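You operate a simulated robot arm through the tools that you are given. There is no shell and no other tool. Be economical: measure what you need, move in short steps, check, and stop when the job is done.

You are at the controls of a simulated robot arm. One attempt, no reset.

TASK
Mix the two inks on the swatch card to its shade on the white tile.
Fine: orange paddle; the upper ink covers the ringed spot, the lower the crossed one; work out all streaks; paddle back in its pot; the tins stay open. A coat counts when it lies all over at full strength: go over it till it gets no stronger. What is to be rubbed or washed off counts as gone when no trace of it is left.
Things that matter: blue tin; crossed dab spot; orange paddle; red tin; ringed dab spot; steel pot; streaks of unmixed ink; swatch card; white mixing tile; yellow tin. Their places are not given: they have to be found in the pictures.

The check looks at the end state, three seconds after you hand in, the way a careful person would. Anything else that was tipped, shoved, dropped, spilled or broken makes it a failure. A push-on lid holds only when it is set on centred and level and pressed home; a screw cap is set on level and turned clockwise until tight.

THE ROBOT
A 7-joint arm with a two-finger parallel gripper, fixed in place. Base frame: the origin is at the foot of the arm, x ahead of it, y to its left, z up; the work surface is at about z = 0.88. Readings come in m, degrees, newtons and seconds.
With the tool pointing down near the work surface it reaches from about 0.28 to 0.72 m from the base axis. Its first joint turns from -115.0 to 115.0 degrees. Payload 3.91 kg.
The TCP is the grasp point between the finger pads, 0.03 m short of the fingertips. In the tool frame z runs along the fingers and y along their closing line. Largest opening 0.11 m; finger width 0.02, thickness 0.01; the body of the gripper, 0.048 by 0.112 m, starts 0.055 m behind the TCP.
Orientation is that of the tool frame in the base frame, as a unit quaternion [x, y, z, w]. With the fingers straight down and closing along the base's y, the tool's x points along the base's -x, its y along +y and its z along -z.

THE INTERFACE
- The arm moves only by the tool drive_tool. Its argument "targets" is text: rows parted by semicolons, each of 7 numbers parted by spaces: the shift along the tool's x, y, z in m, then the turn, a rotation vector about the tool's x, y, z in degrees, then the finger opening in m, from 0 to 0.11. In form: dx dy dz wx wy wz fingers; .... A call has 1 to 10 rows; each row is the pose to reach, as a shift and turn from the pose commanded when the call began, along the tool's axes at that moment. A row lasts 0.2 s, in which the tool goes at most 0.05 m and 8.6 degrees; a call with a longer step from one row to the next is refused whole, and so is a gripper value outside its range. A pose out of reach is approached as far as the arm can. The call stops where the force on the tool passes 40 N (or 10 N more than at its start, if that is more) or the arm is blocked; 0.2 s more then pass. Each finger travels about 0.108 m/s and halts on what it meets, pressing with about 37 N; the grip force reading is that of the motor and also rises with nothing between the fingers. The clock runs only during rows and for 0.2 s after the last one: add rows that repeat a pose to give the fingers time. The reply holds the time, the measured pose of the TCP, the force on the tool along the base axes, the opening and the grip force, in the units named above and with some noise, with the torque about the TCP (base axes, N m) and any sound that the robot's microphone picked up.
- Cameras (640 x 400 px; columns grow to the right, rows downward): "scene" is fixed at [0.4005, 0.4983, 1.5947]; the picture's right is [-0.82, -0.57, 0.00], its down [-0.43, 0.61, -0.66] and it looks along [0.38, -0.54, -0.75] (base axes); focal length 282 px, centre (320, 200). "wrist" rides on the gripper at [0.072, 0.017, -0.103] in the tool frame; the picture's right is [-0.23, 0.97, 0.00], its down [-0.76, -0.18, -0.62] and it looks along [-0.61, -0.14, 0.78] (tool axes); focal length 222 px, centre (320, 200).
- snapshot(camera): a new picture of that camera. No time passes.
- slide_trunk(by): slides the trunk up (or, below 0, down) by that many m; the arm rides with it, the base frame stays. It gives what a move gives, with no picture.
- probe_pixels(camera, pixels): there is no depth. For up to 12 entries [column, row, z] of the newest picture of that camera ("zoom" is the newest enlarged one), the place [x, y] in the base frame at which the ray of that pixel passes the height z, good to about 0.003 m. No time passes.
- inspect(camera, box): a new picture of the part [left, top, right, bottom] of that camera's present view, enlarged. No time passes.
- close_job(): hands the job in; it is judged then, once.

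Go step by step. Measure first, check grasps and placings, and put right what went wrong. The budget is 80 turns and 34 pictures, counting those below and the enlarged ones. Unless the task says otherwise, let go and move clear before handing in, and close with one line.

The tools are called after ">>>" as a command line: name --argument value ..., lists and objects as JSON in quotes. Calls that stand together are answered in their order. drive_tool: Moves the arm, as the interface text tells. Its arguments: {"type":"object","properties":{"targets":{"type":"string"}},"required":["targets"]} The other tools are called the same way: slide_trunk (by) slides the trunk up or down; snapshot (camera) takes a picture; probe_pixels (camera, pixels) gives the place at which the rays of pixels pass given heights; inspect (camera, box) takes an enlarged picture of a part of a camera's view; close_job () hands the job in.

At the start:

```text
clock: 0.0
eef_pos: [0.4823, 0.0016, 1.3284]
orientation: [0.0, 1.0, 0.0, -0.001]
ft_force: [-0.2, 0.1, 1.0]
torque: [0.0, 0.0, 0.01]
width: 0.11
grip_force: 0.0
trunk travel left (down, up): [-0.925, 0.065]
```

scene: 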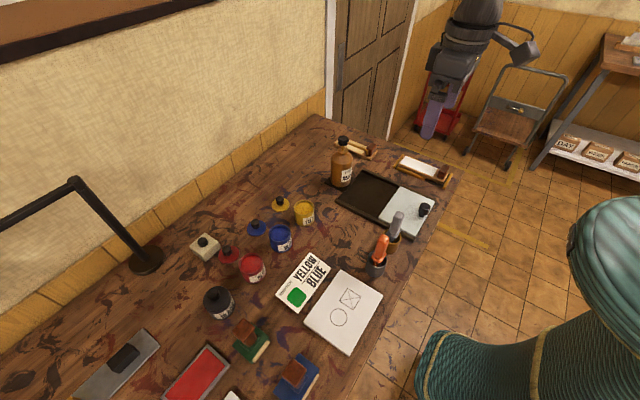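
wrist: 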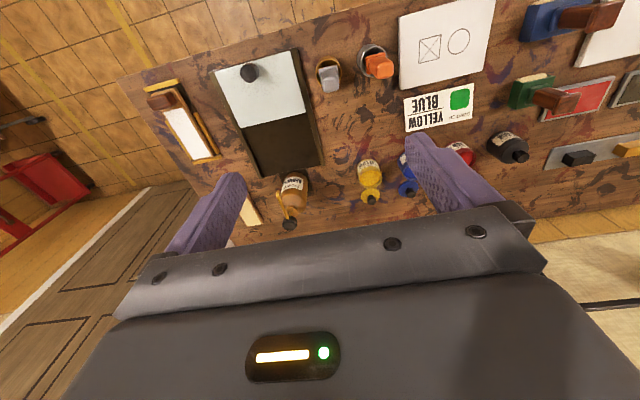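

The card reads YELLOW over BLUE with a green swatch; tile with ring and cross is at about (343,312), and the orange paddle stands in a pot at (379,255). I'll zoom in to measure.

>>> inspect --camera "scene" --box '[240, 180, 440, 360]'

>>> inspect --camera "wrist" --box '[300, 0, 520, 220]'

>>> probe_pixels --camera "scene" --pixels '[[338, 318, 0.89], [350, 298, 0.89], [376, 272, 0.88], [383, 238, 1.0], [304, 207, 0.94], [280, 233, 0.94], [332, 272, 0.89], [382, 292, 0.89], [348, 355, 0.89], [304, 318, 0.89]]'

```text
2.22 times, centred on (340, 270) of scene
```

zoom: 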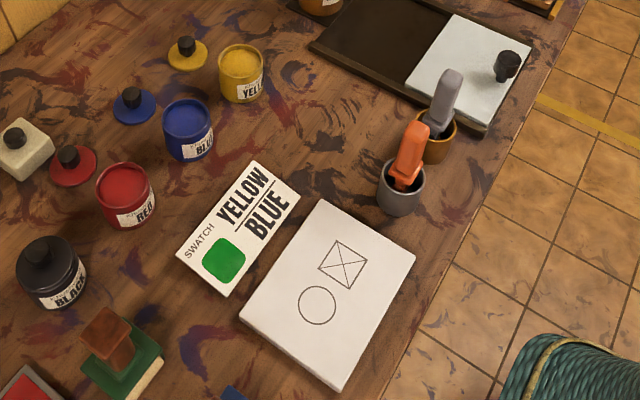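

```text
1.82 times, centred on (410, 110) of wrist
```

zoom: 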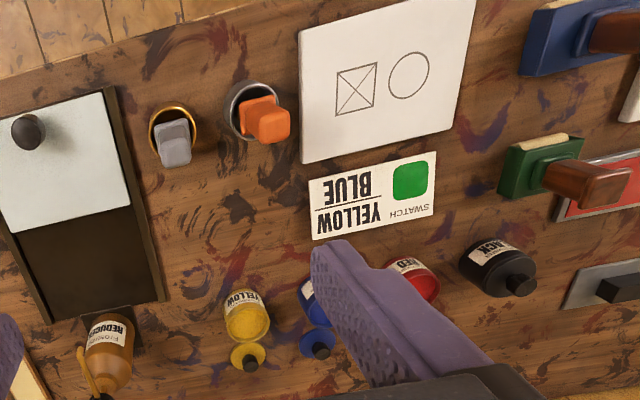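

```text
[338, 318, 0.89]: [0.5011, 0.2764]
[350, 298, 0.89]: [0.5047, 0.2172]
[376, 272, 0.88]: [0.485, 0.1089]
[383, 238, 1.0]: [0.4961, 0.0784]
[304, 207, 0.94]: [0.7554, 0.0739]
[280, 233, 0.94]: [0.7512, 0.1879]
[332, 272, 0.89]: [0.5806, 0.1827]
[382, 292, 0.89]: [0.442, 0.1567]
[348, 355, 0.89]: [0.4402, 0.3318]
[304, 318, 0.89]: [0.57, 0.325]
```

The two inks are yellow (ring) and blue (cross). I'll triangulate the paddle, pot and tins with wrist-camera rays.

>>> probe_pixels --camera "wrist" --pixels '[[366, 47, 0.93], [384, 72, 1.0], [372, 62, 0.93], [368, 163, 0.93], [368, 167, 0.94], [458, 40, 0.89], [430, 49, 0.89], [399, 16, 0.89], [400, 89, 0.89], [483, 67, 0.89]]'

>>> probe_pixels --camera "scene" --pixels '[[378, 262, 0.93], [384, 263, 0.92], [371, 257, 0.94], [383, 223, 1.0], [376, 227, 1.0], [304, 203, 0.94], [304, 222, 0.88], [287, 247, 0.88]]'

>>> inspect --camera "scene" --box '[335, 215, 425, 275]'

>>> inspect --camera "scene" --box '[255, 190, 345, 260]'

```text
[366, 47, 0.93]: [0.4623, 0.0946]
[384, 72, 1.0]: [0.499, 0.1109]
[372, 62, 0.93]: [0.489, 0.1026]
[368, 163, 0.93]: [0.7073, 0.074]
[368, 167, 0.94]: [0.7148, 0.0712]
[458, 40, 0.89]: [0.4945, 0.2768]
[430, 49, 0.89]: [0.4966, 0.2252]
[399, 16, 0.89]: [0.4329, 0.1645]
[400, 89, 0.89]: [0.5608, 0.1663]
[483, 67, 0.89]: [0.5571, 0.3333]
```

```text
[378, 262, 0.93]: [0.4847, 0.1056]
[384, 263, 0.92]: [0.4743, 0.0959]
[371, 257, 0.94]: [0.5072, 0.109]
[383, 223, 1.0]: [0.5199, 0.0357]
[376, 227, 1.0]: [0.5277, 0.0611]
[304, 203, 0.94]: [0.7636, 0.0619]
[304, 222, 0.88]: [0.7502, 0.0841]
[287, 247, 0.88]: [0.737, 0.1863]
```

```text
6.67 times, centred on (380, 245) of scene
```

zoom: 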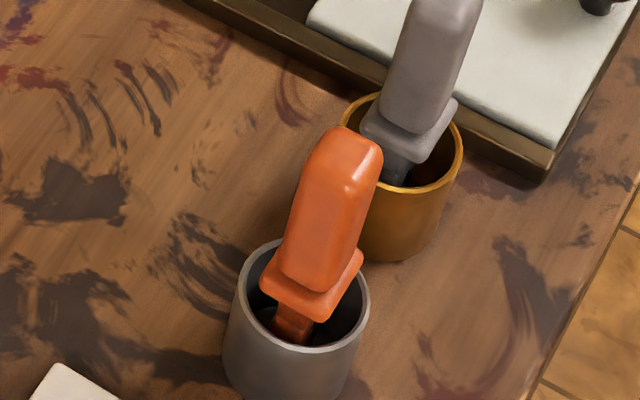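

```text
5.71 times, centred on (300, 225) of scene
```

zoom: 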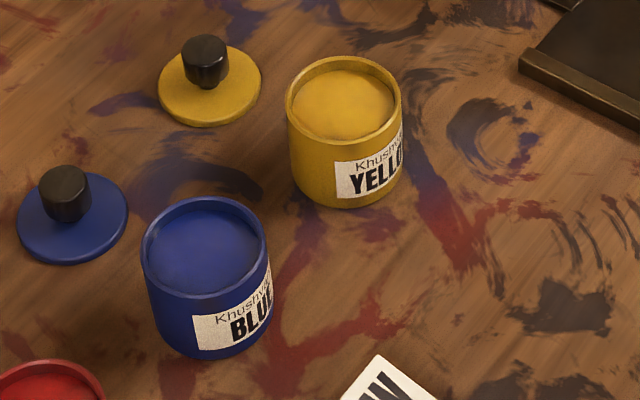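

The paddles stand about upright. I'll bring the wrist camera closer above the orange paddle.

>>> drive_tool --targets "0.01 0.02 0.04 0 0 0 0.11; 0.02 0.04 0.08 0 0 0 0.11; 0.03 0.06 0.12 0 0 0 0.11; 0.03 0.08 0.15 0 0 0 0.11; 0.03 0.1 0.18 0 0 0 0.11; 0.03 0.1 0.18 0 0 0 0.11"

>>> snapshot --camera "wrist"

```text
clock: 1.4
eef_pos: [0.451, 0.1002, 1.1492]
orientation: [0.0, 1.0, 0.0, 0.0]
ft_force: [0.1, 0.6, -0.1]
torque: [0.0, -0.01, 0.02]
width: 0.11
grip_force: 0.0
trunk travel left (down, up): [-0.925, 0.065]
```

```text
27 pictures are left
```

wrist: 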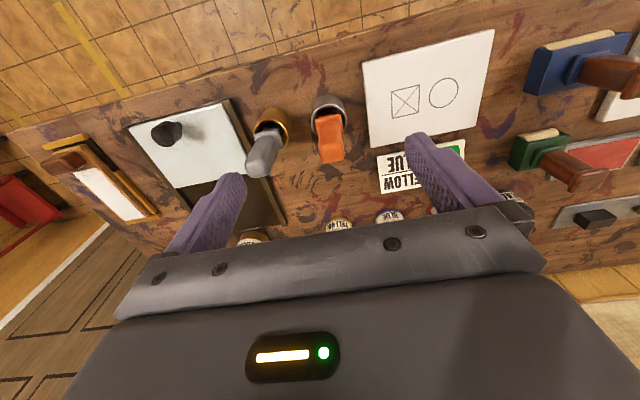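

The paddle is in view at (328,130). Zooming in to measure it.

>>> inspect --camera "wrist" --box '[270, 80, 390, 170]'

>>> probe_pixels --camera "wrist" --pixels '[[331, 157, 1.02], [331, 157, 1.0], [331, 157, 1.04], [328, 112, 0.93], [328, 112, 0.95], [341, 112, 0.93], [314, 112, 0.93]]'

>>> probe_pixels --camera "scene" --pixels '[[385, 236, 1.0], [385, 236, 1.02], [385, 236, 1.04], [378.5, 258, 0.95], [378.5, 258, 0.97]]'

```text
4.44 times, centred on (330, 125) of wrist
```

zoom: 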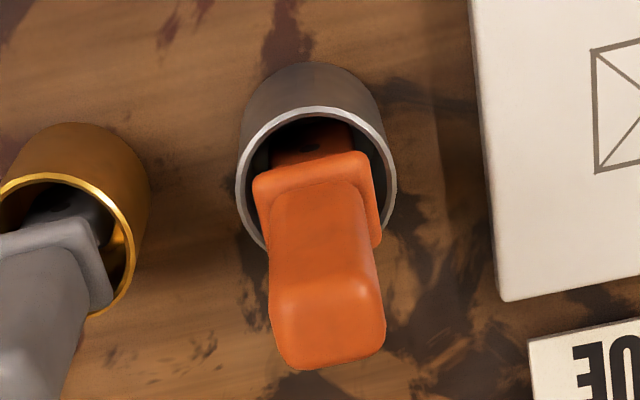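

```text
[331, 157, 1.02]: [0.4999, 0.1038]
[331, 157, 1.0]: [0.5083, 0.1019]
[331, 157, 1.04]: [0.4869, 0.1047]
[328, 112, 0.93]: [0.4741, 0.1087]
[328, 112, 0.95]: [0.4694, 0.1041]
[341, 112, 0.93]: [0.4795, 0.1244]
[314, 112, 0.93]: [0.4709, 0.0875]
```

```text
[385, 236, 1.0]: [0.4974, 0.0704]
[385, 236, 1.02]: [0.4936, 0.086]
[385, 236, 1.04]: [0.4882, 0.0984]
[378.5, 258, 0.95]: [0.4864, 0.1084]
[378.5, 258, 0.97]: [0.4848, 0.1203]
```

Handle top is near (0.487, 0.103, 1.04), aligned with base axes, about 0.028 wide in y. I'll move just above it with a narrower opening and check alignment.

>>> drive_tool --targets "-0.018 0.002 0.02 0 0 0 0.08; -0.035 0.004 0.04 0 0 0 0.07; -0.035 0.004 0.054 0 0 0 0.07; -0.035 0.004 0.054 0 0 0 0.07"

>>> inspect --camera "wrist" --box '[220, 90, 420, 215]'

>>> inspect --camera "scene" --box '[330, 170, 450, 270]'

```text
clock: 2.4
eef_pos: [0.4875, 0.1061, 1.0948]
orientation: [0.0, 1.0, 0.0, 0.0]
ft_force: [1.1, 0.2, -0.2]
torque: [0.0, -0.02, -0.04]
width: 0.0702
grip_force: 0.0
trunk travel left (down, up): [-0.925, 0.065]
```

```text
3.20 times, centred on (320, 152) of wrist
```

zoom: 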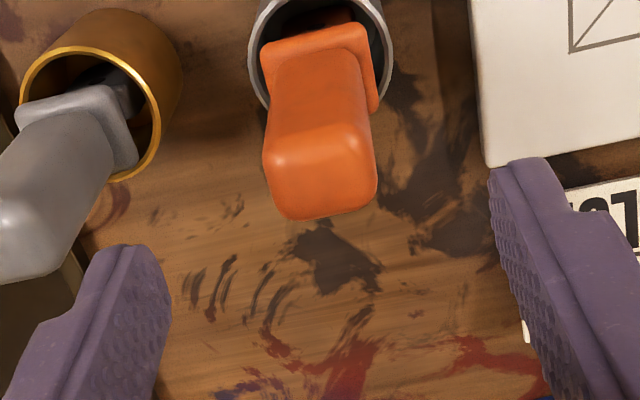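

```text
4.00 times, centred on (390, 220) of scene
```

zoom: 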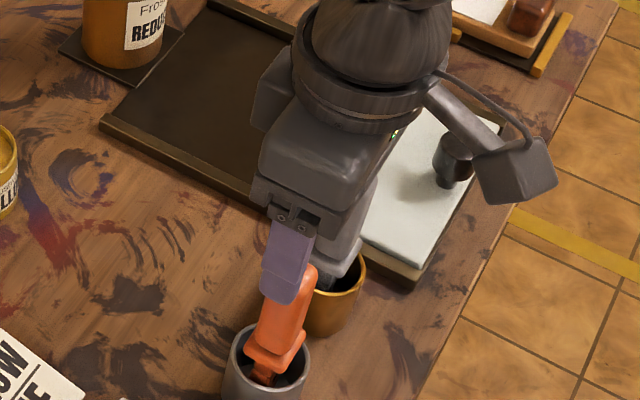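

The handle sits centred between the fingers (zoom (320,185) ↔ x≈0.488, y≈0.106). I descend and grip.

>>> drive_tool --targets "-0.001 0 0.03 0 0 0 0.07; -0.001 0 0.06 0 0 0 0.07; -0.001 0 0.083 0 0 0 0.07; -0.001 0 0.083 0 0 0 0.07; -0.001 0 0.083 0 0 0 0.045; -0.001 0 0.083 0 0 0 0.02; -0.001 0 0.083 0 0 0 0.015; -0.001 0 0.083 0 0 0 0.015"

>>> inspect --camera "wrist" --box '[220, 60, 420, 215]'

```text
clock: 4.2
eef_pos: [0.4881, 0.1049, 1.012]
orientation: [0.0, 1.0, 0.0, 0.001]
ft_force: [-0.2, 0.5, 0.5]
torque: [-0.01, 0.04, 0.04]
width: 0.0275
grip_force: 36.9
trunk travel left (down, up): [-0.925, 0.065]
```

```text
2.58 times, centred on (320, 138) of wrist
```

zoom: 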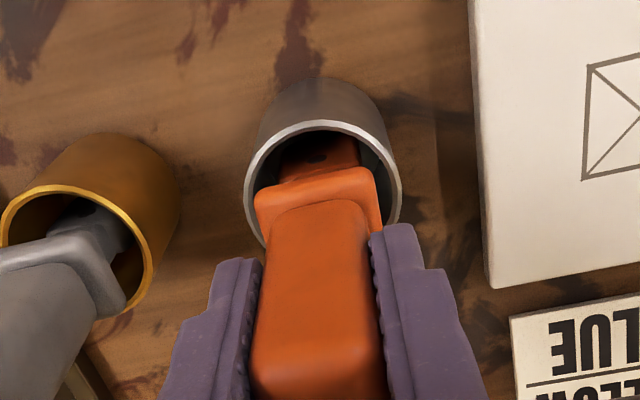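

Grip is firm (0.0275 m, 36.9 N) at pose (0.488, 0.105, 1.012), which I'll remember for returning it. Lifting straight up and looking at the paddle.

>>> drive_tool --targets "0 0 -0.03 0 0 0 0.015; 0 0 -0.07 0 0 0 0.015; 0 0 -0.11 0 0 0 0.015; 0 0 -0.15 0 0 0 0.015; 0 0 -0.17 0 0 0 0.015"

>>> inspect --camera "scene" --box '[320, 130, 460, 280]'

```text
clock: 5.4
eef_pos: [0.4881, 0.1062, 1.1821]
orientation: [0.001, 1.0, 0.0, 0.001]
ft_force: [0.0, -0.5, -0.9]
torque: [-0.04, 0.0, 0.01]
width: 0.0274
grip_force: 36.9
trunk travel left (down, up): [-0.925, 0.065]
```

```text
2.67 times, centred on (390, 205) of scene
```

zoom: 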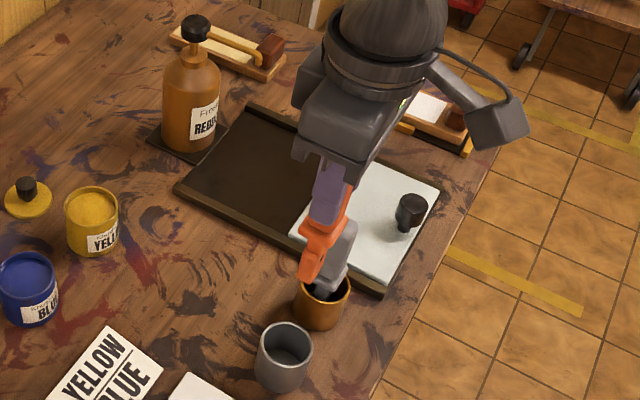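

The blade tip lies about 0.128 m below the TCP. Yellow rim centre is (0.755, 0.074, 0.94), confirmed by both cameras; it's far, so I'll tilt the paddle 30° outward and hover the tip above it.

>>> drive_tool --targets "-0.04 -0.006 0.0 0 -6 0 0.015; -0.08 -0.013 0.0 0 -12 0 0.015; -0.12 -0.02 0.02 0 -18 0 0.015; -0.16 -0.026 0.04 0 -24 0 0.015; -0.19 -0.032 0.055 0 -30 0 0.015; -0.203 -0.032 0.071 0 -30 0 0.015; -0.203 -0.032 0.071 0 -30 0 0.015"

>>> snapshot --camera "wrist"

>>> inspect --camera "scene" --box '[250, 140, 370, 250]'

```text
clock: 7.0
eef_pos: [0.6911, 0.0742, 1.111]
orientation: [-0.001, 0.966, 0.0, 0.259]
ft_force: [1.1, -0.4, -0.9]
torque: [-0.04, -0.02, 0.05]
width: 0.0273
grip_force: 37.0
trunk travel left (down, up): [-0.925, 0.065]
```

```text
21 pictures are left
```

wrist: 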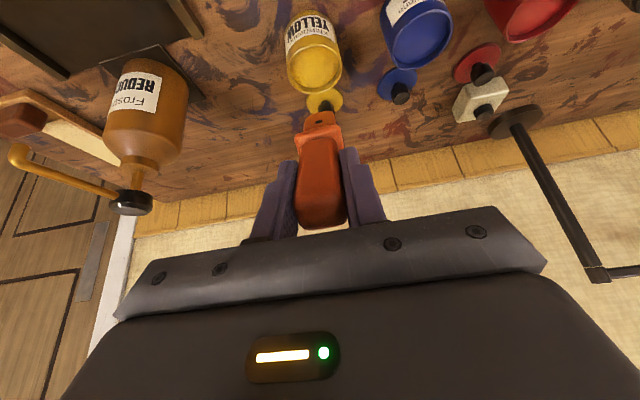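

```text
3.64 times, centred on (310, 195) of scene
```

zoom: 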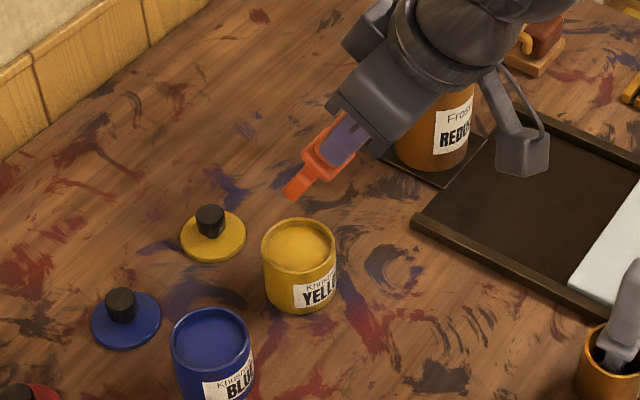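

Tip is right over the yellow tin (measured ≈(0.76, 0.074, 0.996)). Dipping straight down about 2 cm below the rim.

>>> drive_tool --targets "0.015 0 0.026 0 0 0 0.015; 0.0275 0 0.0476 0 0 0 0.015; 0.035 0 0.0606 0 0 0 0.015; 0.0375 0 0.065 0 0 0 0.015; 0.0375 0 0.065 0 0 0 0.015"

>>> inspect --camera "scene" --box '[250, 140, 370, 250]'

```text
clock: 8.2
eef_pos: [0.6899, 0.0735, 1.0396]
orientation: [0.0, 0.965, 0.001, 0.263]
ft_force: [-1.4, 1.0, 21.0]
torque: [0.05, -1.1, -0.02]
width: 0.0275
grip_force: 37.5
trunk travel left (down, up): [-0.925, 0.065]
```

```text
3.64 times, centred on (310, 195) of scene
```

zoom: 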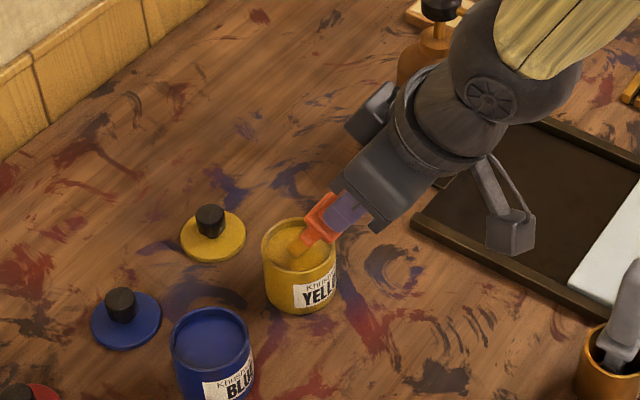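

The blade met the ink at 21 N and shows yellow. Lifting straight out of the tin.

>>> drive_tool --targets "-0.01 0 -0.0173 0 0 0 0.015; -0.025 0 -0.0433 0 0 0 0.015; -0.045 0 -0.078 0 0 0 0.015; -0.06 0 -0.104 0 0 0 0.015; -0.06 0 -0.104 0 0 0 0.015; -0.06 0 -0.104 0 0 0 0.015"

>>> inspect --camera "scene" --box '[250, 120, 370, 230]'

```text
clock: 9.6
eef_pos: [0.6909, 0.072, 1.1545]
orientation: [0.001, 0.966, -0.001, 0.26]
ft_force: [1.2, 0.6, -0.3]
torque: [0.03, -0.01, -0.01]
width: 0.0276
grip_force: 37.1
trunk travel left (down, up): [-0.925, 0.065]
```

```text
3.64 times, centred on (310, 175) of scene
```

zoom: 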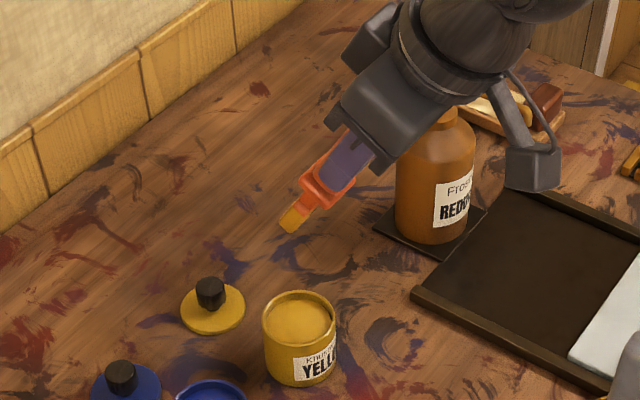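

Blade is loaded yellow. Carrying it over to above the ringed spot (0.498, 0.2765), untilting on the way.

>>> drive_tool --targets "0.0239 0.0292 -0.0138 0 4.3 0 0.015; 0.0478 0.0584 -0.0276 0 8.6 0 0.015; 0.0717 0.0876 -0.0414 0 12.9 0 0.015; 0.0956 0.1168 -0.0552 0 17.2 0 0.015; 0.1195 0.146 -0.069 0 21.5 0 0.015; 0.1434 0.1752 -0.0828 0 25.8 0 0.015; 0.167 0.2045 -0.0965 0 30 0 0.015; 0.167 0.2045 -0.0965 0 30 0 0.015"

>>> inspect --camera "scene" --box '[260, 230, 400, 370]'

```text
clock: 11.4
eef_pos: [0.4964, 0.2772, 1.1557]
orientation: [0.0, 1.0, 0.0, -0.001]
ft_force: [0.6, -0.3, -0.5]
torque: [-0.01, -0.01, -0.01]
width: 0.0275
grip_force: 37.1
trunk travel left (down, up): [-0.925, 0.065]
```

```text
2.86 times, centred on (330, 300) of scene
```

zoom: 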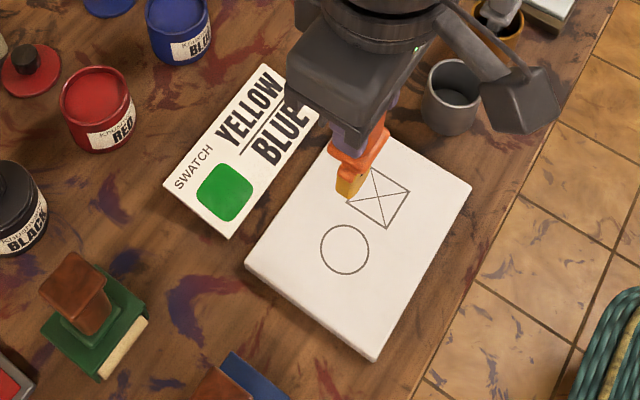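

Tip hovers over the ring line-up. Descending close to the tile and creeping to contact.

>>> drive_tool --targets "-0.002 0 0.04 0 0 0 0.015; -0.002 0 0.08 0 0 0 0.015; -0.002 0 0.11 0 0 0 0.015; -0.002 0 0.122 0 0 0 0.015; -0.002 0 0.126 0 0 0 0.015; -0.002 0 0.13 0 0 0 0.015; -0.002 0 0.13 0 0 0 0.015"

```text
clock: 13.0
eef_pos: [0.5009, 0.277, 1.0261]
orientation: [0.001, 1.0, 0.0, 0.001]
ft_force: [0.3, -0.2, -0.1]
torque: [-0.01, -0.02, 0.01]
width: 0.0273
grip_force: 36.8
trunk travel left (down, up): [-0.925, 0.065]
```

No contact yet at TCP z=1.026. Creeping further.

>>> drive_tool --targets "0.001 0 0.003 0 0 0 0.015; 0.001 0 0.006 0 0 0 0.015; 0.001 0 0.006 0 0 0 0.015"

```text
clock: 13.8
eef_pos: [0.4986, 0.2769, 1.0228]
orientation: [0.0, 1.0, 0.001, 0.002]
ft_force: [-0.2, -1.6, 23.4]
torque: [-0.22, 0.09, 0.05]
width: 0.0278
grip_force: 36.9
trunk travel left (down, up): [-0.925, 0.065]
```

Contact at TCP z≈1.023 with 23 N. I ease off slightly and stroke over the ring area.

>>> drive_tool --targets "0 0 -0.0015 0 0 0 0.015; 0.012 0 -0.0015 0 0 0 0.015; -0.012 0 -0.0015 0 0 0 0.015; -0.01 0.009 -0.0015 0 0 0 0.015; 0.01 0.009 -0.0015 0 0 0 0.015; 0.01 -0.009 -0.0015 0 0 0 0.015; -0.01 -0.009 -0.0015 0 0 0 0.015; 0 0 -0.0015 0 0 0 0.015; 0 0 -0.03 0 0 0 0.015; 0 0 -0.08 0 0 0 0.015"

>>> inspect --camera "scene" --box '[260, 230, 400, 370]'

```text
clock: 16.0
eef_pos: [0.4979, 0.277, 1.1]
orientation: [0.001, 1.0, 0.0, 0.0]
ft_force: [-0.7, -1.0, -0.6]
torque: [0.02, 0.02, 0.0]
width: 0.0275
grip_force: 37.2
trunk travel left (down, up): [-0.925, 0.065]
```

```text
2.86 times, centred on (330, 300) of scene
```

zoom: 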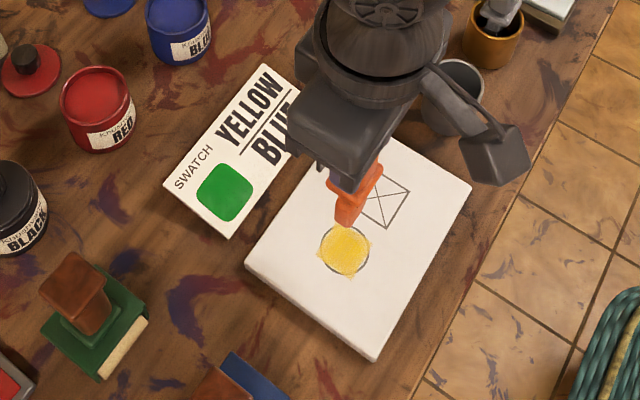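

The ring is nearly covered in yellow and the blade has unloaded. Zooming to judge the coat's strength.

>>> inspect --camera "scene" --box '[310, 285, 370, 340]'

```text
7.27 times, centred on (340, 312) of scene
```

zoom: 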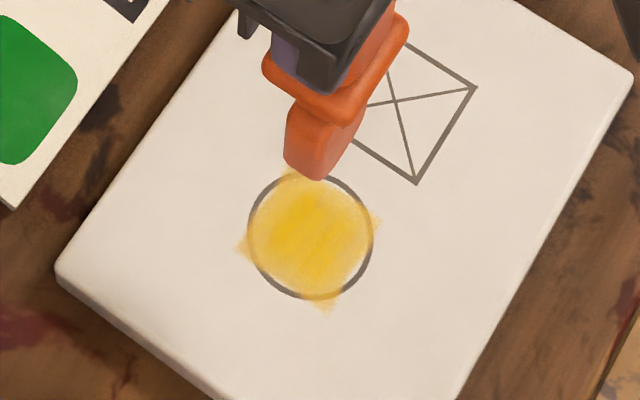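

Centre is full but the edge is thin, and the blade looks spent. Reloading with yellow using the same path.

>>> drive_tool --targets "-0.0276 -0.0291 -0.02 0 -4.3 0 0.015; -0.0552 -0.0582 -0.03 0 -8.6 0 0.015; -0.0828 -0.0873 -0.035 0 -12.9 0 0.015; -0.1104 -0.1164 -0.035 0 -17.2 0 0.015; -0.138 -0.1455 -0.035 0 -21.5 0 0.015; -0.1656 -0.1746 -0.035 0 -25.8 0 0.015; -0.193 -0.204 -0.03 0 -30 0 0.015; -0.193 -0.204 0.01 0 -30 0 0.015; -0.193 -0.204 0.045 0 -30 0 0.015; -0.193 -0.204 0.062 0 -30 0 0.015"

```text
clock: 18.2
eef_pos: [0.6939, 0.074, 1.0398]
orientation: [0.001, 0.965, 0.0, 0.261]
ft_force: [-0.4, -0.4, 7.6]
torque: [-0.08, -0.34, -0.07]
width: 0.0274
grip_force: 37.0
trunk travel left (down, up): [-0.925, 0.065]
```

Contact with the ink again (7.6 N). Lifting out and returning above the ring.

>>> drive_tool --targets "-0.022 0 -0.038 0 0 0 0.015; -0.043 0 -0.0745 0 0 0 0.015; -0.0191 0.0291 -0.0889 0 4.3 0 0.015; 0.0047 0.0583 -0.1034 0 8.6 0 0.015; 0.0286 0.0874 -0.1178 0 12.9 0 0.015; 0.0524 0.1166 -0.1322 0 17.2 0 0.015; 0.0763 0.1457 -0.1467 0 21.5 0 0.015; 0.1001 0.1749 -0.1611 0 25.8 0 0.015; 0.124 0.204 -0.1755 0 30 0 0.015; 0.124 0.204 -0.1755 0 30 0 0.015"

```text
clock: 20.4
eef_pos: [0.4981, 0.2763, 1.1288]
orientation: [0.0, 1.0, 0.0, -0.001]
ft_force: [-0.8, -0.2, -0.8]
torque: [0.01, 0.0, -0.02]
width: 0.0274
grip_force: 37.5
trunk travel left (down, up): [-0.925, 0.065]
```

Now descend and stroke again, biased to the thin edges.

>>> drive_tool --targets "0 0 0.045 0 0 0 0.015; 0.016 0 0.09 0 0 0 0.015; 0.016 0 0.1075 0 0 0 0.015; 0.011 0.01 0.1075 0 0 0 0.015; -0.011 0.01 0.1075 0 0 0 0.015; -0.017 0 0.1075 0 0 0 0.015; -0.011 -0.01 0.1075 0 0 0 0.015; 0.011 -0.01 0.1075 0 0 0 0.015; 0.016 0 0.1075 0 0 0 0.015; -0.016 0 0.1075 0 0 0 0.015"

>>> drive_tool --targets "0.01 0.008 0 0 0 0 0.015; 0.025 0.008 0 0 0 0 0.015; 0.025 -0.008 0 0 0 0 0.015; 0.007 -0.008 0 0 0 0 0.015; 0.016 0 0 0 0 0 0.015; 0.016 0 -0.04 0 0 0 0.015; 0.03 0 -0.08 0 0 0 0.015"

>>> inspect --camera "scene" --box '[310, 285, 370, 340]'

```text
clock: 22.6
eef_pos: [0.5115, 0.2783, 1.0208]
orientation: [0.0, 1.0, 0.001, -0.001]
ft_force: [-6.7, 1.4, 19.6]
torque: [0.21, 0.74, 0.01]
width: 0.0275
grip_force: 37.5
trunk travel left (down, up): [-0.925, 0.065]
```

```text
clock: 24.2
eef_pos: [0.4814, 0.2769, 1.0995]
orientation: [0.0, 1.0, -0.001, 0.0]
ft_force: [-0.4, 0.0, -0.4]
torque: [-0.01, -0.05, 0.0]
width: 0.0274
grip_force: 37.1
trunk travel left (down, up): [-0.925, 0.065]
```

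```text
7.27 times, centred on (340, 312) of scene
```

zoom: 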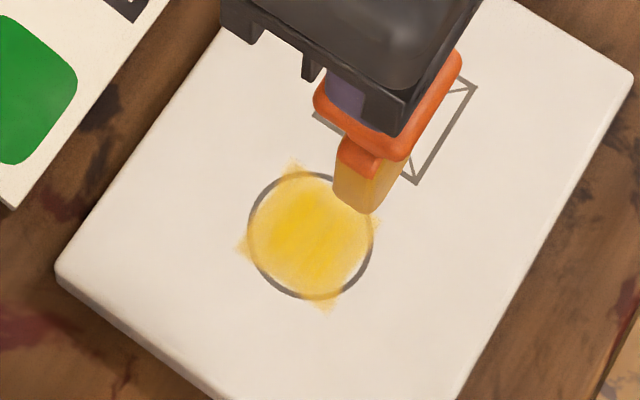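

The blade is still loaded; thin arcs remain at the ±x edges of the ring. One more set of longer strokes over the whole ring.

>>> drive_tool --targets "0.0045 0.01 0.04 0 0 0 0.015; 0.0045 0.01 0.078 0 0 0 0.015; -0.0395 0.01 0.078 0 0 0 0.015; -0.0395 0 0.078 0 0 0 0.015; 0.0045 0 0.078 0 0 0 0.015; 0.0045 -0.01 0.078 0 0 0 0.015; -0.0395 -0.01 0.078 0 0 0 0.015; -0.0395 0.005 0.078 0 0 0 0.015; 0.0045 0.005 0.078 0 0 0 0.015; 0.0045 -0.005 0.078 0 0 0 0.015"

>>> drive_tool --targets "-0.022 0 0 0 0 0 0.015; -0.044 0 0 0 0 0 0.015; -0.022 0.005 0 0 0 0 0.015; 0 0.005 0 0 0 0 0.015; 0 0.005 -0.04 0 0 0 0.015; 0.03 0.005 -0.08 0 0 0 0.015; 0.05 0.005 -0.09 0 0 0 0.015"

>>> inspect --camera "scene" --box '[310, 285, 370, 340]'

```text
clock: 26.4
eef_pos: [0.4788, 0.2722, 1.0221]
orientation: [-0.001, 1.0, 0.0, -0.001]
ft_force: [-0.2, -0.4, -0.8]
torque: [0.04, 0.0, -0.02]
width: 0.0276
grip_force: 37.1
trunk travel left (down, up): [-0.925, 0.065]
```

```text
clock: 28.0
eef_pos: [0.4278, 0.2775, 1.1131]
orientation: [0.0, 1.0, -0.002, -0.001]
ft_force: [0.1, -0.3, -0.5]
torque: [-0.01, -0.01, -0.01]
width: 0.0277
grip_force: 36.8
trunk travel left (down, up): [-0.925, 0.065]
```

```text
7.27 times, centred on (340, 312) of scene
```

zoom: 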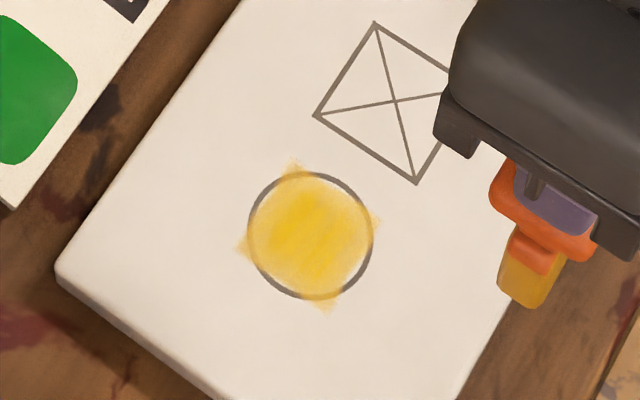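

Force read ~0, so the last passes didn't touch (paddle slipped ~1–2 mm in grip). Redoing with the command 3 mm lower.

>>> drive_tool --targets "-0.03 0.005 0.03 0 0 0 0.015; -0.049 0.01 0.07 0 0 0 0.015; -0.049 0.01 0.093 0 0 0 0.015; -0.049 0.01 0.0946 0 0 0 0.015; -0.071 0.01 0.0946 0 0 0 0.015; -0.093 0.01 0.0946 0 0 0 0.015; -0.093 0 0.0946 0 0 0 0.015; -0.071 0 0.0946 0 0 0 0.015; -0.049 0 0.0946 0 0 0 0.015"

```text
clock: 30.0
eef_pos: [0.4784, 0.2768, 1.0185]
orientation: [0.001, 1.0, 0.001, 0.002]
ft_force: [6.0, -0.7, 22.8]
torque: [-0.03, -0.89, 0.02]
width: 0.0275
grip_force: 37.2
trunk travel left (down, up): [-0.925, 0.065]
```

Good contact (22.8 N). Continuing over the rest of the ring, then lifting to look.

>>> drive_tool --targets "0 -0.01 0 0 0 0 0.015; -0.022 -0.01 0 0 0 0 0.015; -0.044 -0.01 0 0 0 0 0.015; -0.044 0.005 0 0 0 0 0.015; -0.022 0.005 0 0 0 0 0.015; 0 0.005 0 0 0 0 0.015; 0 -0.005 0 0 0 0 0.015; -0.022 -0.005 0 0 0 0 0.015; -0.044 -0.005 0 0 0 0 0.015; -0.044 -0.005 -0.04 0 0 0 0.015"

>>> drive_tool --targets "0.02 0 -0.03 0 0 0 0.015; 0.06 0 -0.04 0 0 0 0.015; 0.1 0 -0.05 0 0 0 0.015; 0.1 0 -0.05 0 0 0 0.015"

>>> inspect --camera "scene" --box '[310, 285, 370, 340]'

```text
clock: 32.2
eef_pos: [0.5191, 0.2717, 1.0586]
orientation: [0.0, 1.0, 0.0, 0.0]
ft_force: [-0.9, -0.7, -0.9]
torque: [-0.01, 0.01, 0.03]
width: 0.0278
grip_force: 37.1
trunk travel left (down, up): [-0.925, 0.065]
```

```text
clock: 33.2
eef_pos: [0.4219, 0.2722, 1.1066]
orientation: [0.0, 1.0, 0.0, 0.0]
ft_force: [0.4, 0.5, -0.9]
torque: [-0.02, 0.0, 0.03]
width: 0.0276
grip_force: 37.2
trunk travel left (down, up): [-0.925, 0.065]
```

```text
7.27 times, centred on (340, 312) of scene
```

zoom: 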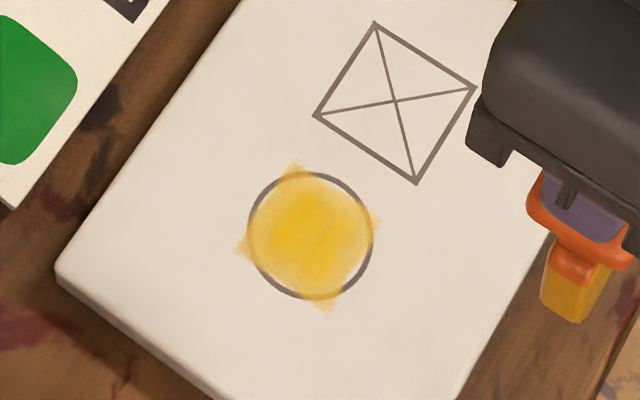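

The yellow coat is unchanged by more contact passes, so it's at full strength. Next: hover tilted above the blue tin at (0.751, 0.188).

>>> drive_tool --targets "-0.0377 -0.012 -0.01 0 -4.3 0 0.015; -0.0754 -0.024 -0.02 0 -8.6 0 0.015; -0.1131 -0.036 -0.025 0 -12.9 0 0.015; -0.1508 -0.048 -0.03 0 -17.2 0 0.015; -0.1885 -0.06 -0.03 0 -21.5 0 0.015; -0.2262 -0.072 -0.03 0 -25.8 0 0.015; -0.264 -0.084 -0.03 0 -30 0 0.015; -0.264 -0.084 -0.02 0 -30 0 0.015; -0.264 -0.084 -0.02 0 -30 0 0.015"

>>> inspect --camera "scene" --box '[230, 170, 350, 280]'

```text
clock: 35.2
eef_pos: [0.6867, 0.188, 1.1259]
orientation: [0.0, 0.966, 0.0, 0.259]
ft_force: [0.5, -0.6, -1.0]
torque: [0.0, 0.03, -0.03]
width: 0.0275
grip_force: 37.0
trunk travel left (down, up): [-0.925, 0.065]
```

```text
3.64 times, centred on (290, 225) of scene
```

zoom: 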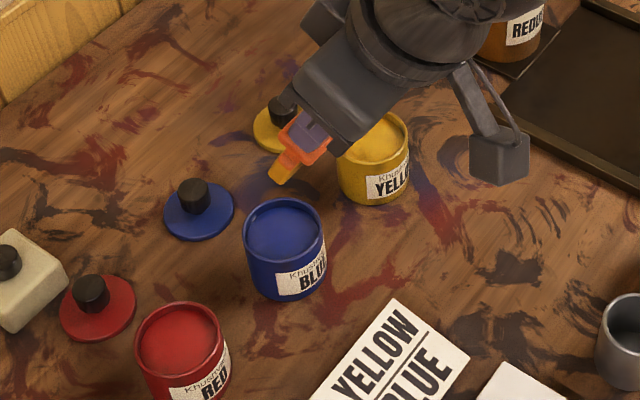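

Tip is at (0.748, 0.188), centred over the blue tin. Dipping straight down.

>>> drive_tool --targets "0.02 0 0.0346 0 0 0 0.015; 0.035 0 0.0606 0 0 0 0.015; 0.042 0 0.0727 0 0 0 0.015; 0.0445 0 0.077 0 0 0 0.015; 0.0455 0 0.0788 0 0 0 0.015"

```text
clock: 36.4
eef_pos: [0.6861, 0.189, 1.0401]
orientation: [-0.001, 0.965, 0.001, 0.262]
ft_force: [1.6, 0.4, 16.1]
torque: [0.05, -0.96, 0.05]
width: 0.0273
grip_force: 37.1
trunk travel left (down, up): [-0.925, 0.065]
```

Contact with blue (16 N). Lifting out and carrying to above the crossed spot (0.4995, 0.222).

>>> drive_tool --targets "-0.022 0 -0.038 0 0 0 0.015; -0.043 0 -0.0745 0 0 0 0.015; -0.0206 0.0049 -0.0889 0 4.3 0 0.015; 0.0019 0.0097 -0.1034 0 8.6 0 0.015; 0.0243 0.0146 -0.1178 0 12.9 0 0.015; 0.0467 0.0194 -0.1322 0 17.2 0 0.015; 0.0691 0.0243 -0.1467 0 21.5 0 0.015; 0.0916 0.0291 -0.1611 0 25.8 0 0.015; 0.114 0.034 -0.1755 0 30 0 0.015; 0.114 0.034 -0.1755 0 30 0 0.015"

>>> inspect --camera "scene" --box '[290, 235, 400, 345]'

```text
clock: 38.6
eef_pos: [0.4984, 0.2236, 1.1312]
orientation: [0.0, 1.0, 0.001, -0.001]
ft_force: [0.5, -0.4, -0.8]
torque: [0.0, -0.01, 0.05]
width: 0.0275
grip_force: 37.0
trunk travel left (down, up): [-0.925, 0.065]
```

```text
3.64 times, centred on (345, 290) of scene
```

zoom: 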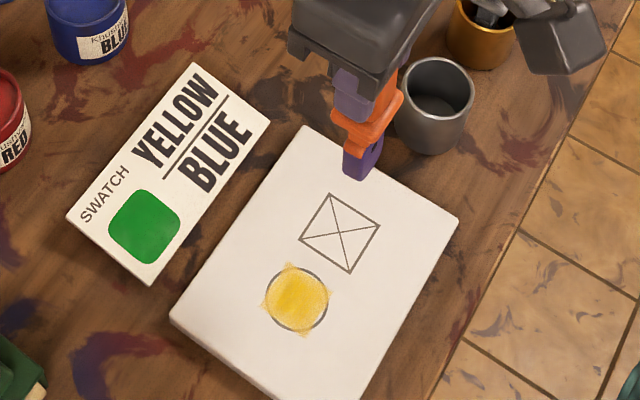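

Blade is loaded blue. Descending on the crossed spot and stroking over it.

>>> drive_tool --targets "0 0 0.045 0 0 0 0.015; 0 0 0.09 0 0 0 0.015; 0 0 0.11 0 0 0 0.015; 0 0 0.112 0 0 0 0.015; 0.016 0 0.112 0 0 0 0.015; 0.016 0.009 0.112 0 0 0 0.015; -0.016 0.009 0.112 0 0 0 0.015; -0.016 0 0.112 0 0 0 0.015; 0.016 0 0.112 0 0 0 0.015; 0.016 -0.009 0.112 0 0 0 0.015"

>>> drive_tool --targets "-0.016 0 0 0 0 0 0.015; -0.032 0 0 0 0 0 0.015; -0.032 0.009 0 0 0 0 0.015; -0.016 0.009 0 0 0 0 0.015; 0 0.009 0 0 0 0 0.015; 0 0.009 -0.0 0 0 0 0.015"

>>> drive_tool --targets "0 0 -0.04 0 0 0 0.015; 0.03 0 -0.08 0 0 0 0.015; 0.055 0 -0.09 0 0 0 0.015; 0.055 0 -0.09 0 0 0 0.015"

>>> inspect --camera "scene" --box '[310, 275, 370, 330]'

```text
clock: 40.8
eef_pos: [0.4827, 0.2135, 1.0202]
orientation: [0.0, 1.0, 0.0, -0.001]
ft_force: [-0.1, -0.4, -1.2]
torque: [0.01, 0.01, -0.03]
width: 0.0275
grip_force: 36.8
trunk travel left (down, up): [-0.925, 0.065]
```

```text
clock: 42.2
eef_pos: [0.4829, 0.2229, 1.0197]
orientation: [0.0, 1.0, 0.0, 0.0]
ft_force: [-0.5, 0.4, -0.2]
torque: [0.01, 0.02, -0.01]
width: 0.0275
grip_force: 37.1
trunk travel left (down, up): [-0.925, 0.065]
```

```text
clock: 43.2
eef_pos: [0.4261, 0.2223, 1.1097]
orientation: [0.0, 1.0, 0.0, 0.001]
ft_force: [-0.2, 0.1, 0.0]
torque: [0.02, 0.01, 0.02]
width: 0.0274
grip_force: 37.0
trunk travel left (down, up): [-0.925, 0.065]
```

```text
7.27 times, centred on (340, 302) of scene
```

zoom: 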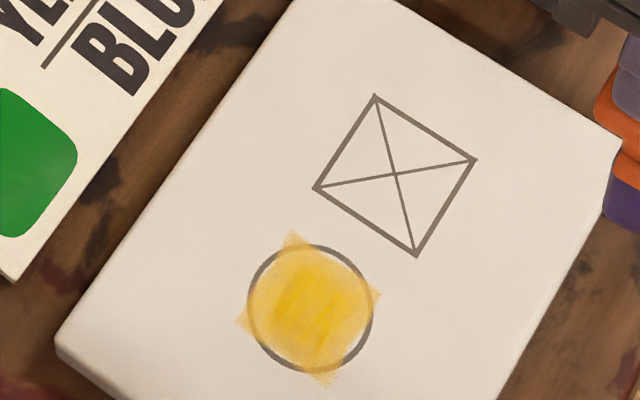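

No contact was made (force ~0), the paddle has slipped a little more. Going down lower in small steps at the spot's centre.

>>> drive_tool --targets "-0.035 0 0.03 0 0 0 0.015; -0.0734 0 0.06 0 0 0 0.015; -0.0734 0 0.088 0 0 0 0.015; -0.0734 0 0.091 0 0 0 0.015; -0.0734 0 0.093 0 0 0 0.015; -0.0734 0 0.093 0 0 0 0.015"

```text
clock: 44.6
eef_pos: [0.5007, 0.2224, 1.0182]
orientation: [-0.001, 1.0, 0.001, 0.002]
ft_force: [0.2, 0.9, 20.0]
torque: [-0.03, -0.16, 0.02]
width: 0.0275
grip_force: 37.2
trunk travel left (down, up): [-0.925, 0.065]
```

Contact at 20 N. Stroking over the crossed square at this height.

>>> drive_tool --targets "0.018 0 0 0 0 0 0.015; 0.018 0.009 0 0 0 0 0.015; 0 0.009 0 0 0 0 0.015; -0.018 0.009 0 0 0 0 0.015; -0.018 0 0 0 0 0 0.015; 0 0 0 0 0 0 0.015; 0.018 0 0 0 0 0 0.015; 0.018 -0.009 0 0 0 0 0.015; 0 -0.009 0 0 0 0 0.015; -0.018 -0.009 0 0 0 0 0.015"

>>> drive_tool --targets "0 0.009 0 0 0 0 0.015; 0.018 0.009 0 0 0 0 0.015; 0.036 0.009 0 0 0 0 0.015; 0.018 0.009 0 0 0 0 0.015; 0.018 0.015 0 0 0 0 0.015; 0.018 0.003 0 0 0 0 0.015; 0.018 0.009 0 0 0 0 0.015"

>>> drive_tool --targets "0 0 -0.04 0 0 0 0.015; 0.04 0 -0.07 0 0 0 0.015; 0.075 0 -0.09 0 0 0 0.015; 0.075 0 -0.09 0 0 0 0.015"

>>> inspect --camera "scene" --box '[310, 275, 370, 330]'

```text
clock: 46.8
eef_pos: [0.5181, 0.2121, 1.018]
orientation: [0.0, 1.0, 0.0, 0.0]
ft_force: [-5.5, -0.1, 16.0]
torque: [0.01, 0.63, 0.03]
width: 0.0275
grip_force: 37.0
trunk travel left (down, up): [-0.925, 0.065]
```

```text
clock: 48.4
eef_pos: [0.5017, 0.2215, 1.0179]
orientation: [0.001, 1.0, -0.001, 0.001]
ft_force: [0.5, -4.5, 13.7]
torque: [-0.59, -0.12, -0.01]
width: 0.0275
grip_force: 37.2
trunk travel left (down, up): [-0.925, 0.065]
```

```text
clock: 49.4
eef_pos: [0.4268, 0.2227, 1.1062]
orientation: [0.001, 1.0, 0.001, -0.001]
ft_force: [0.1, 0.1, -1.0]
torque: [0.0, 0.01, 0.02]
width: 0.0275
grip_force: 37.2
trunk travel left (down, up): [-0.925, 0.065]
```

```text
7.27 times, centred on (340, 302) of scene
```

zoom: 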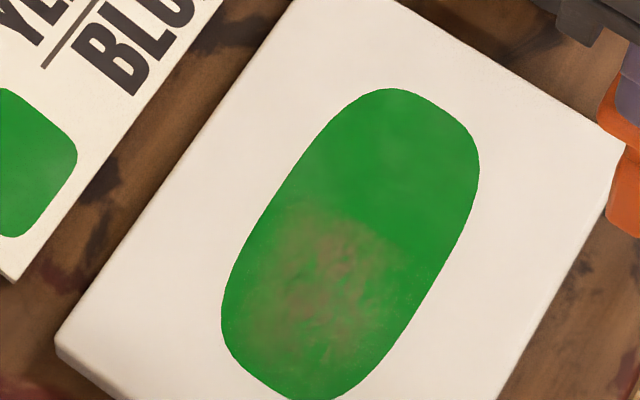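

The two inks have merged into a green patch; streaks remain over the ring half. Working those out with contact strokes there.

>>> drive_tool --targets "-0.03 0.025 0.02 0 0 0 0.015; -0.06 0.045 0.05 0 0 0 0.015; -0.072 0.054 0.085 0 0 0 0.015; -0.072 0.054 0.0905 0 0 0 0.015; -0.054 0.054 0.0905 0 0 0 0.015; -0.072 0.054 0.0905 0 0 0 0.015; -0.09 0.054 0.0905 0 0 0 0.015; -0.09 0.064 0.0905 0 0 0 0.015; -0.072 0.064 0.0905 0 0 0 0.015; -0.054 0.064 0.0905 0 0 0 0.015"

>>> drive_tool --targets "0 -0.01 0 0 0 0 0.015; 0 -0.022 0 0 0 0 0.015; -0.018 -0.022 0 0 0 0 0.015; -0.036 -0.022 0 0 0 0 0.015; -0.036 -0.034 0 0 0 0 0.015; -0.018 -0.034 0 0 0 0 0.015; 0 -0.034 0 0 0 0 0.015; -0.018 -0.022 0 0 0 0 0.015; -0.036 -0.01 0 0 0 0 0.015; -0.018 -0.01 0 0 0 0 0.015"

>>> drive_tool --targets "0 0 -0.04 0 0 0 0.015; 0.04 0 -0.07 0 0 0 0.015; 0.075 0 -0.09 0 0 0 0.015; 0.075 0 -0.09 0 0 0 0.015"

>>> inspect --camera "scene" --box '[310, 275, 370, 340]'

```text
clock: 51.6
eef_pos: [0.4799, 0.2871, 1.0174]
orientation: [-0.001, 1.0, 0.001, 0.001]
ft_force: [3.8, -0.4, 14.1]
torque: [-0.02, -0.48, -0.01]
width: 0.0276
grip_force: 37.6
trunk travel left (down, up): [-0.925, 0.065]
```

```text
clock: 53.8
eef_pos: [0.4975, 0.2775, 1.0177]
orientation: [0.0, 1.0, 0.001, 0.002]
ft_force: [4.7, -0.8, 11.8]
torque: [-0.1, -0.75, 0.03]
width: 0.0274
grip_force: 37.4
trunk travel left (down, up): [-0.925, 0.065]
```

```text
clock: 54.8
eef_pos: [0.4244, 0.2762, 1.1068]
orientation: [0.0, 1.0, 0.0, 0.0]
ft_force: [0.1, 0.7, -0.4]
torque: [0.0, 0.0, 0.03]
width: 0.0276
grip_force: 36.7
trunk travel left (down, up): [-0.925, 0.065]
```

```text
6.15 times, centred on (340, 308) of scene
```

zoom: 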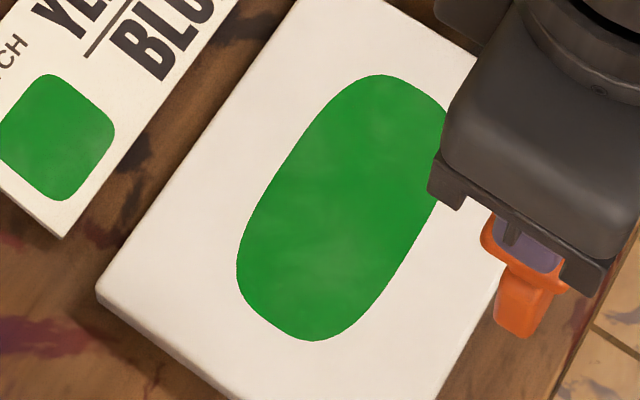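

Now a nearly uniform green matching the swatch; a faint pale smudge at (330,255) remains. One more full pass over the whole patch.

>>> drive_tool --targets "-0.04 0.01 0.04 0 0 0 0.015; -0.06 0.015 0.075 0 0 0 0.015; -0.058 0.015 0.0912 0 0 0 0.015; -0.075 0.015 0.0912 0 0 0 0.015; -0.092 0.015 0.0912 0 0 0 0.015; -0.092 0.004 0.0912 0 0 0 0.015; -0.075 0.004 0.0912 0 0 0 0.015; -0.056 0.004 0.0912 0 0 0 0.015; -0.056 -0.008 0.0912 0 0 0 0.015; -0.075 -0.008 0.0912 0 0 0 0.015"

>>> drive_tool --targets "-0.019 0 0 0 0 0 0.015; -0.019 -0.012 0 0 0 0 0.015; 0 -0.012 0 0 0 0 0.015; 0.019 -0.012 0 0 0 0 0.015; 0.019 -0.024 0 0 0 0 0.015; 0 -0.024 0 0 0 0 0.015; -0.019 -0.024 0 0 0 0 0.015; -0.019 -0.036 0 0 0 0 0.015; 0 -0.036 0 0 0 0 0.015; 0.019 -0.036 0 0 0 0 0.015"

>>> drive_tool --targets "0 -0.012 0 0 0 0 0.015; -0.019 -0.012 0 0 0 0 0.015; -0.038 -0.012 0 0 0 0 0.015; -0.03 0.01 0 0 0 0 0.015; -0.019 0.03 0 0 0 0 0.015; -0.019 0.045 0 0 0 0 0.015; 0 0.04 0 0 0 0 0.015; -0.019 0.03 0 0 0 0 0.015; -0.038 0.03 0 0 0 0 0.015; -0.019 0.03 0 0 0 0 0.015"

>>> drive_tool --targets "0 0 -0.04 0 0 0 0.015; 0.03 -0.03 -0.07 0 0 0 0.015; 0.065 -0.06 -0.09 0 0 0 0.015; 0.065 -0.1 -0.11 0 0 0 0.015; 0.065 -0.1 -0.11 0 0 0 0.015"

>>> inspect --camera "scene" --box '[290, 245, 390, 345]'

```text
refused: row 1 steps farther than a row can; nothing moved
```

```text
clock: 57.0
eef_pos: [0.4041, 0.24, 1.1058]
orientation: [0.001, 1.0, 0.0, -0.001]
ft_force: [-0.4, 0.5, -1.1]
torque: [0.04, 0.01, -0.01]
width: 0.0275
grip_force: 37.0
trunk travel left (down, up): [-0.925, 0.065]
```

```text
clock: 59.2
eef_pos: [0.4216, 0.2708, 1.107]
orientation: [0.001, 1.0, 0.001, 0.0]
ft_force: [0.2, 0.5, -0.2]
torque: [0.0, -0.01, 0.0]
width: 0.0276
grip_force: 37.0
trunk travel left (down, up): [-0.925, 0.065]
```

```text
refused: row 2 steps farther than a row can; nothing moved
```

```text
4.00 times, centred on (340, 295) of scene
```

zoom: 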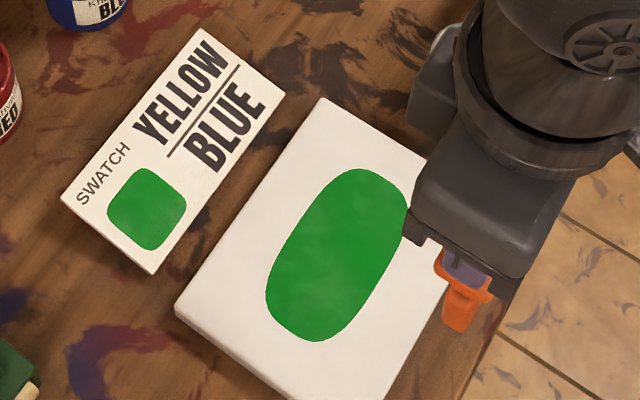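

First and last rows were refused, so those strokes ran harmlessly in the air. Redoing the pass with legal steps.

>>> drive_tool --targets "-0.03 0.01 0.03 0 0 0 0.015; -0.056 0.015 0.065 0 0 0 0.015; -0.058 0.015 0.0912 0 0 0 0.015; -0.077 0.015 0.0912 0 0 0 0.015; -0.096 0.015 0.0912 0 0 0 0.015; -0.096 0.004 0.0912 0 0 0 0.015; -0.077 0.004 0.0912 0 0 0 0.015; -0.058 0.004 0.0912 0 0 0 0.015; -0.058 -0.008 0.0912 0 0 0 0.015; -0.077 -0.008 0.0912 0 0 0 0.015"

```text
clock: 61.4
eef_pos: [0.4974, 0.2604, 1.0154]
orientation: [0.001, 1.0, -0.002, -0.001]
ft_force: [-8.1, -1.0, 23.1]
torque: [-0.03, 1.03, 0.02]
width: 0.0267
grip_force: 36.8
trunk travel left (down, up): [-0.925, 0.065]
```

In contact (23 N). Continuing across the patch at this height.

>>> drive_tool --targets "-0.019 0 0 0 0 0 0.015; -0.019 -0.012 0 0 0 0 0.015; 0 -0.012 0 0 0 0 0.015; 0.019 -0.012 0 0 0 0 0.015; 0.019 -0.024 0 0 0 0 0.015; 0 -0.024 0 0 0 0 0.015; -0.019 -0.024 0 0 0 0 0.015; -0.019 -0.036 0 0 0 0 0.015; 0 -0.036 0 0 0 0 0.015; 0.019 -0.036 0 0 0 0 0.015"

>>> drive_tool --targets "-0.019 -0.012 0 0 0 0 0.015; -0.019 0.01 0 0 0 0 0.015; -0.019 0.03 0 0 0 0 0.015; -0.019 0.05 0 0 0 0 0.015; -0.005 0.05 0 0 0 0 0.015; -0.033 0.05 0 0 0 0 0.015; -0.033 0.035 0 0 0 0 0.015; -0.005 0.035 0 0 0 0 0.015; -0.005 0.035 -0.04 0 0 0 0.015; -0.005 0.035 -0.08 0 0 0 0.015"

>>> drive_tool --targets "0.03 -0.03 -0.01 0 0 0 0.015; 0.05 -0.06 -0.02 0 0 0 0.015; 0.05 -0.1 -0.04 0 0 0 0.015; 0.05 -0.1 -0.04 0 0 0 0.015"

>>> inspect --camera "scene" --box '[300, 230, 420, 345]'

```text
clock: 63.6
eef_pos: [0.48, 0.2264, 1.0148]
orientation: [0.0, 1.0, 0.0, 0.0]
ft_force: [0.8, 0.3, 5.3]
torque: [0.01, -0.03, -0.01]
width: 0.0277
grip_force: 37.1
trunk travel left (down, up): [-0.925, 0.065]
```

```text
clock: 65.8
eef_pos: [0.486, 0.2612, 1.0948]
orientation: [0.0, 1.0, 0.0, -0.001]
ft_force: [-0.4, -0.9, -0.6]
torque: [0.03, -0.01, 0.02]
width: 0.0278
grip_force: 36.9
trunk travel left (down, up): [-0.925, 0.065]
```

```text
clock: 66.8
eef_pos: [0.4364, 0.1624, 1.1345]
orientation: [-0.001, 1.0, -0.001, 0.0]
ft_force: [0.2, 0.2, -1.0]
torque: [0.0, -0.01, -0.01]
width: 0.0276
grip_force: 37.0
trunk travel left (down, up): [-0.925, 0.065]
```

```text
3.48 times, centred on (360, 288) of scene
```

zoom: 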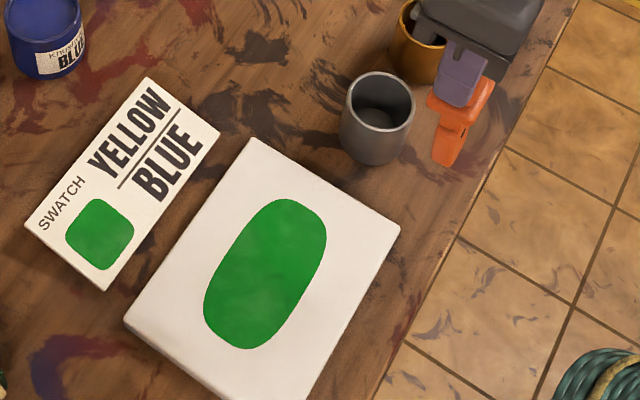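

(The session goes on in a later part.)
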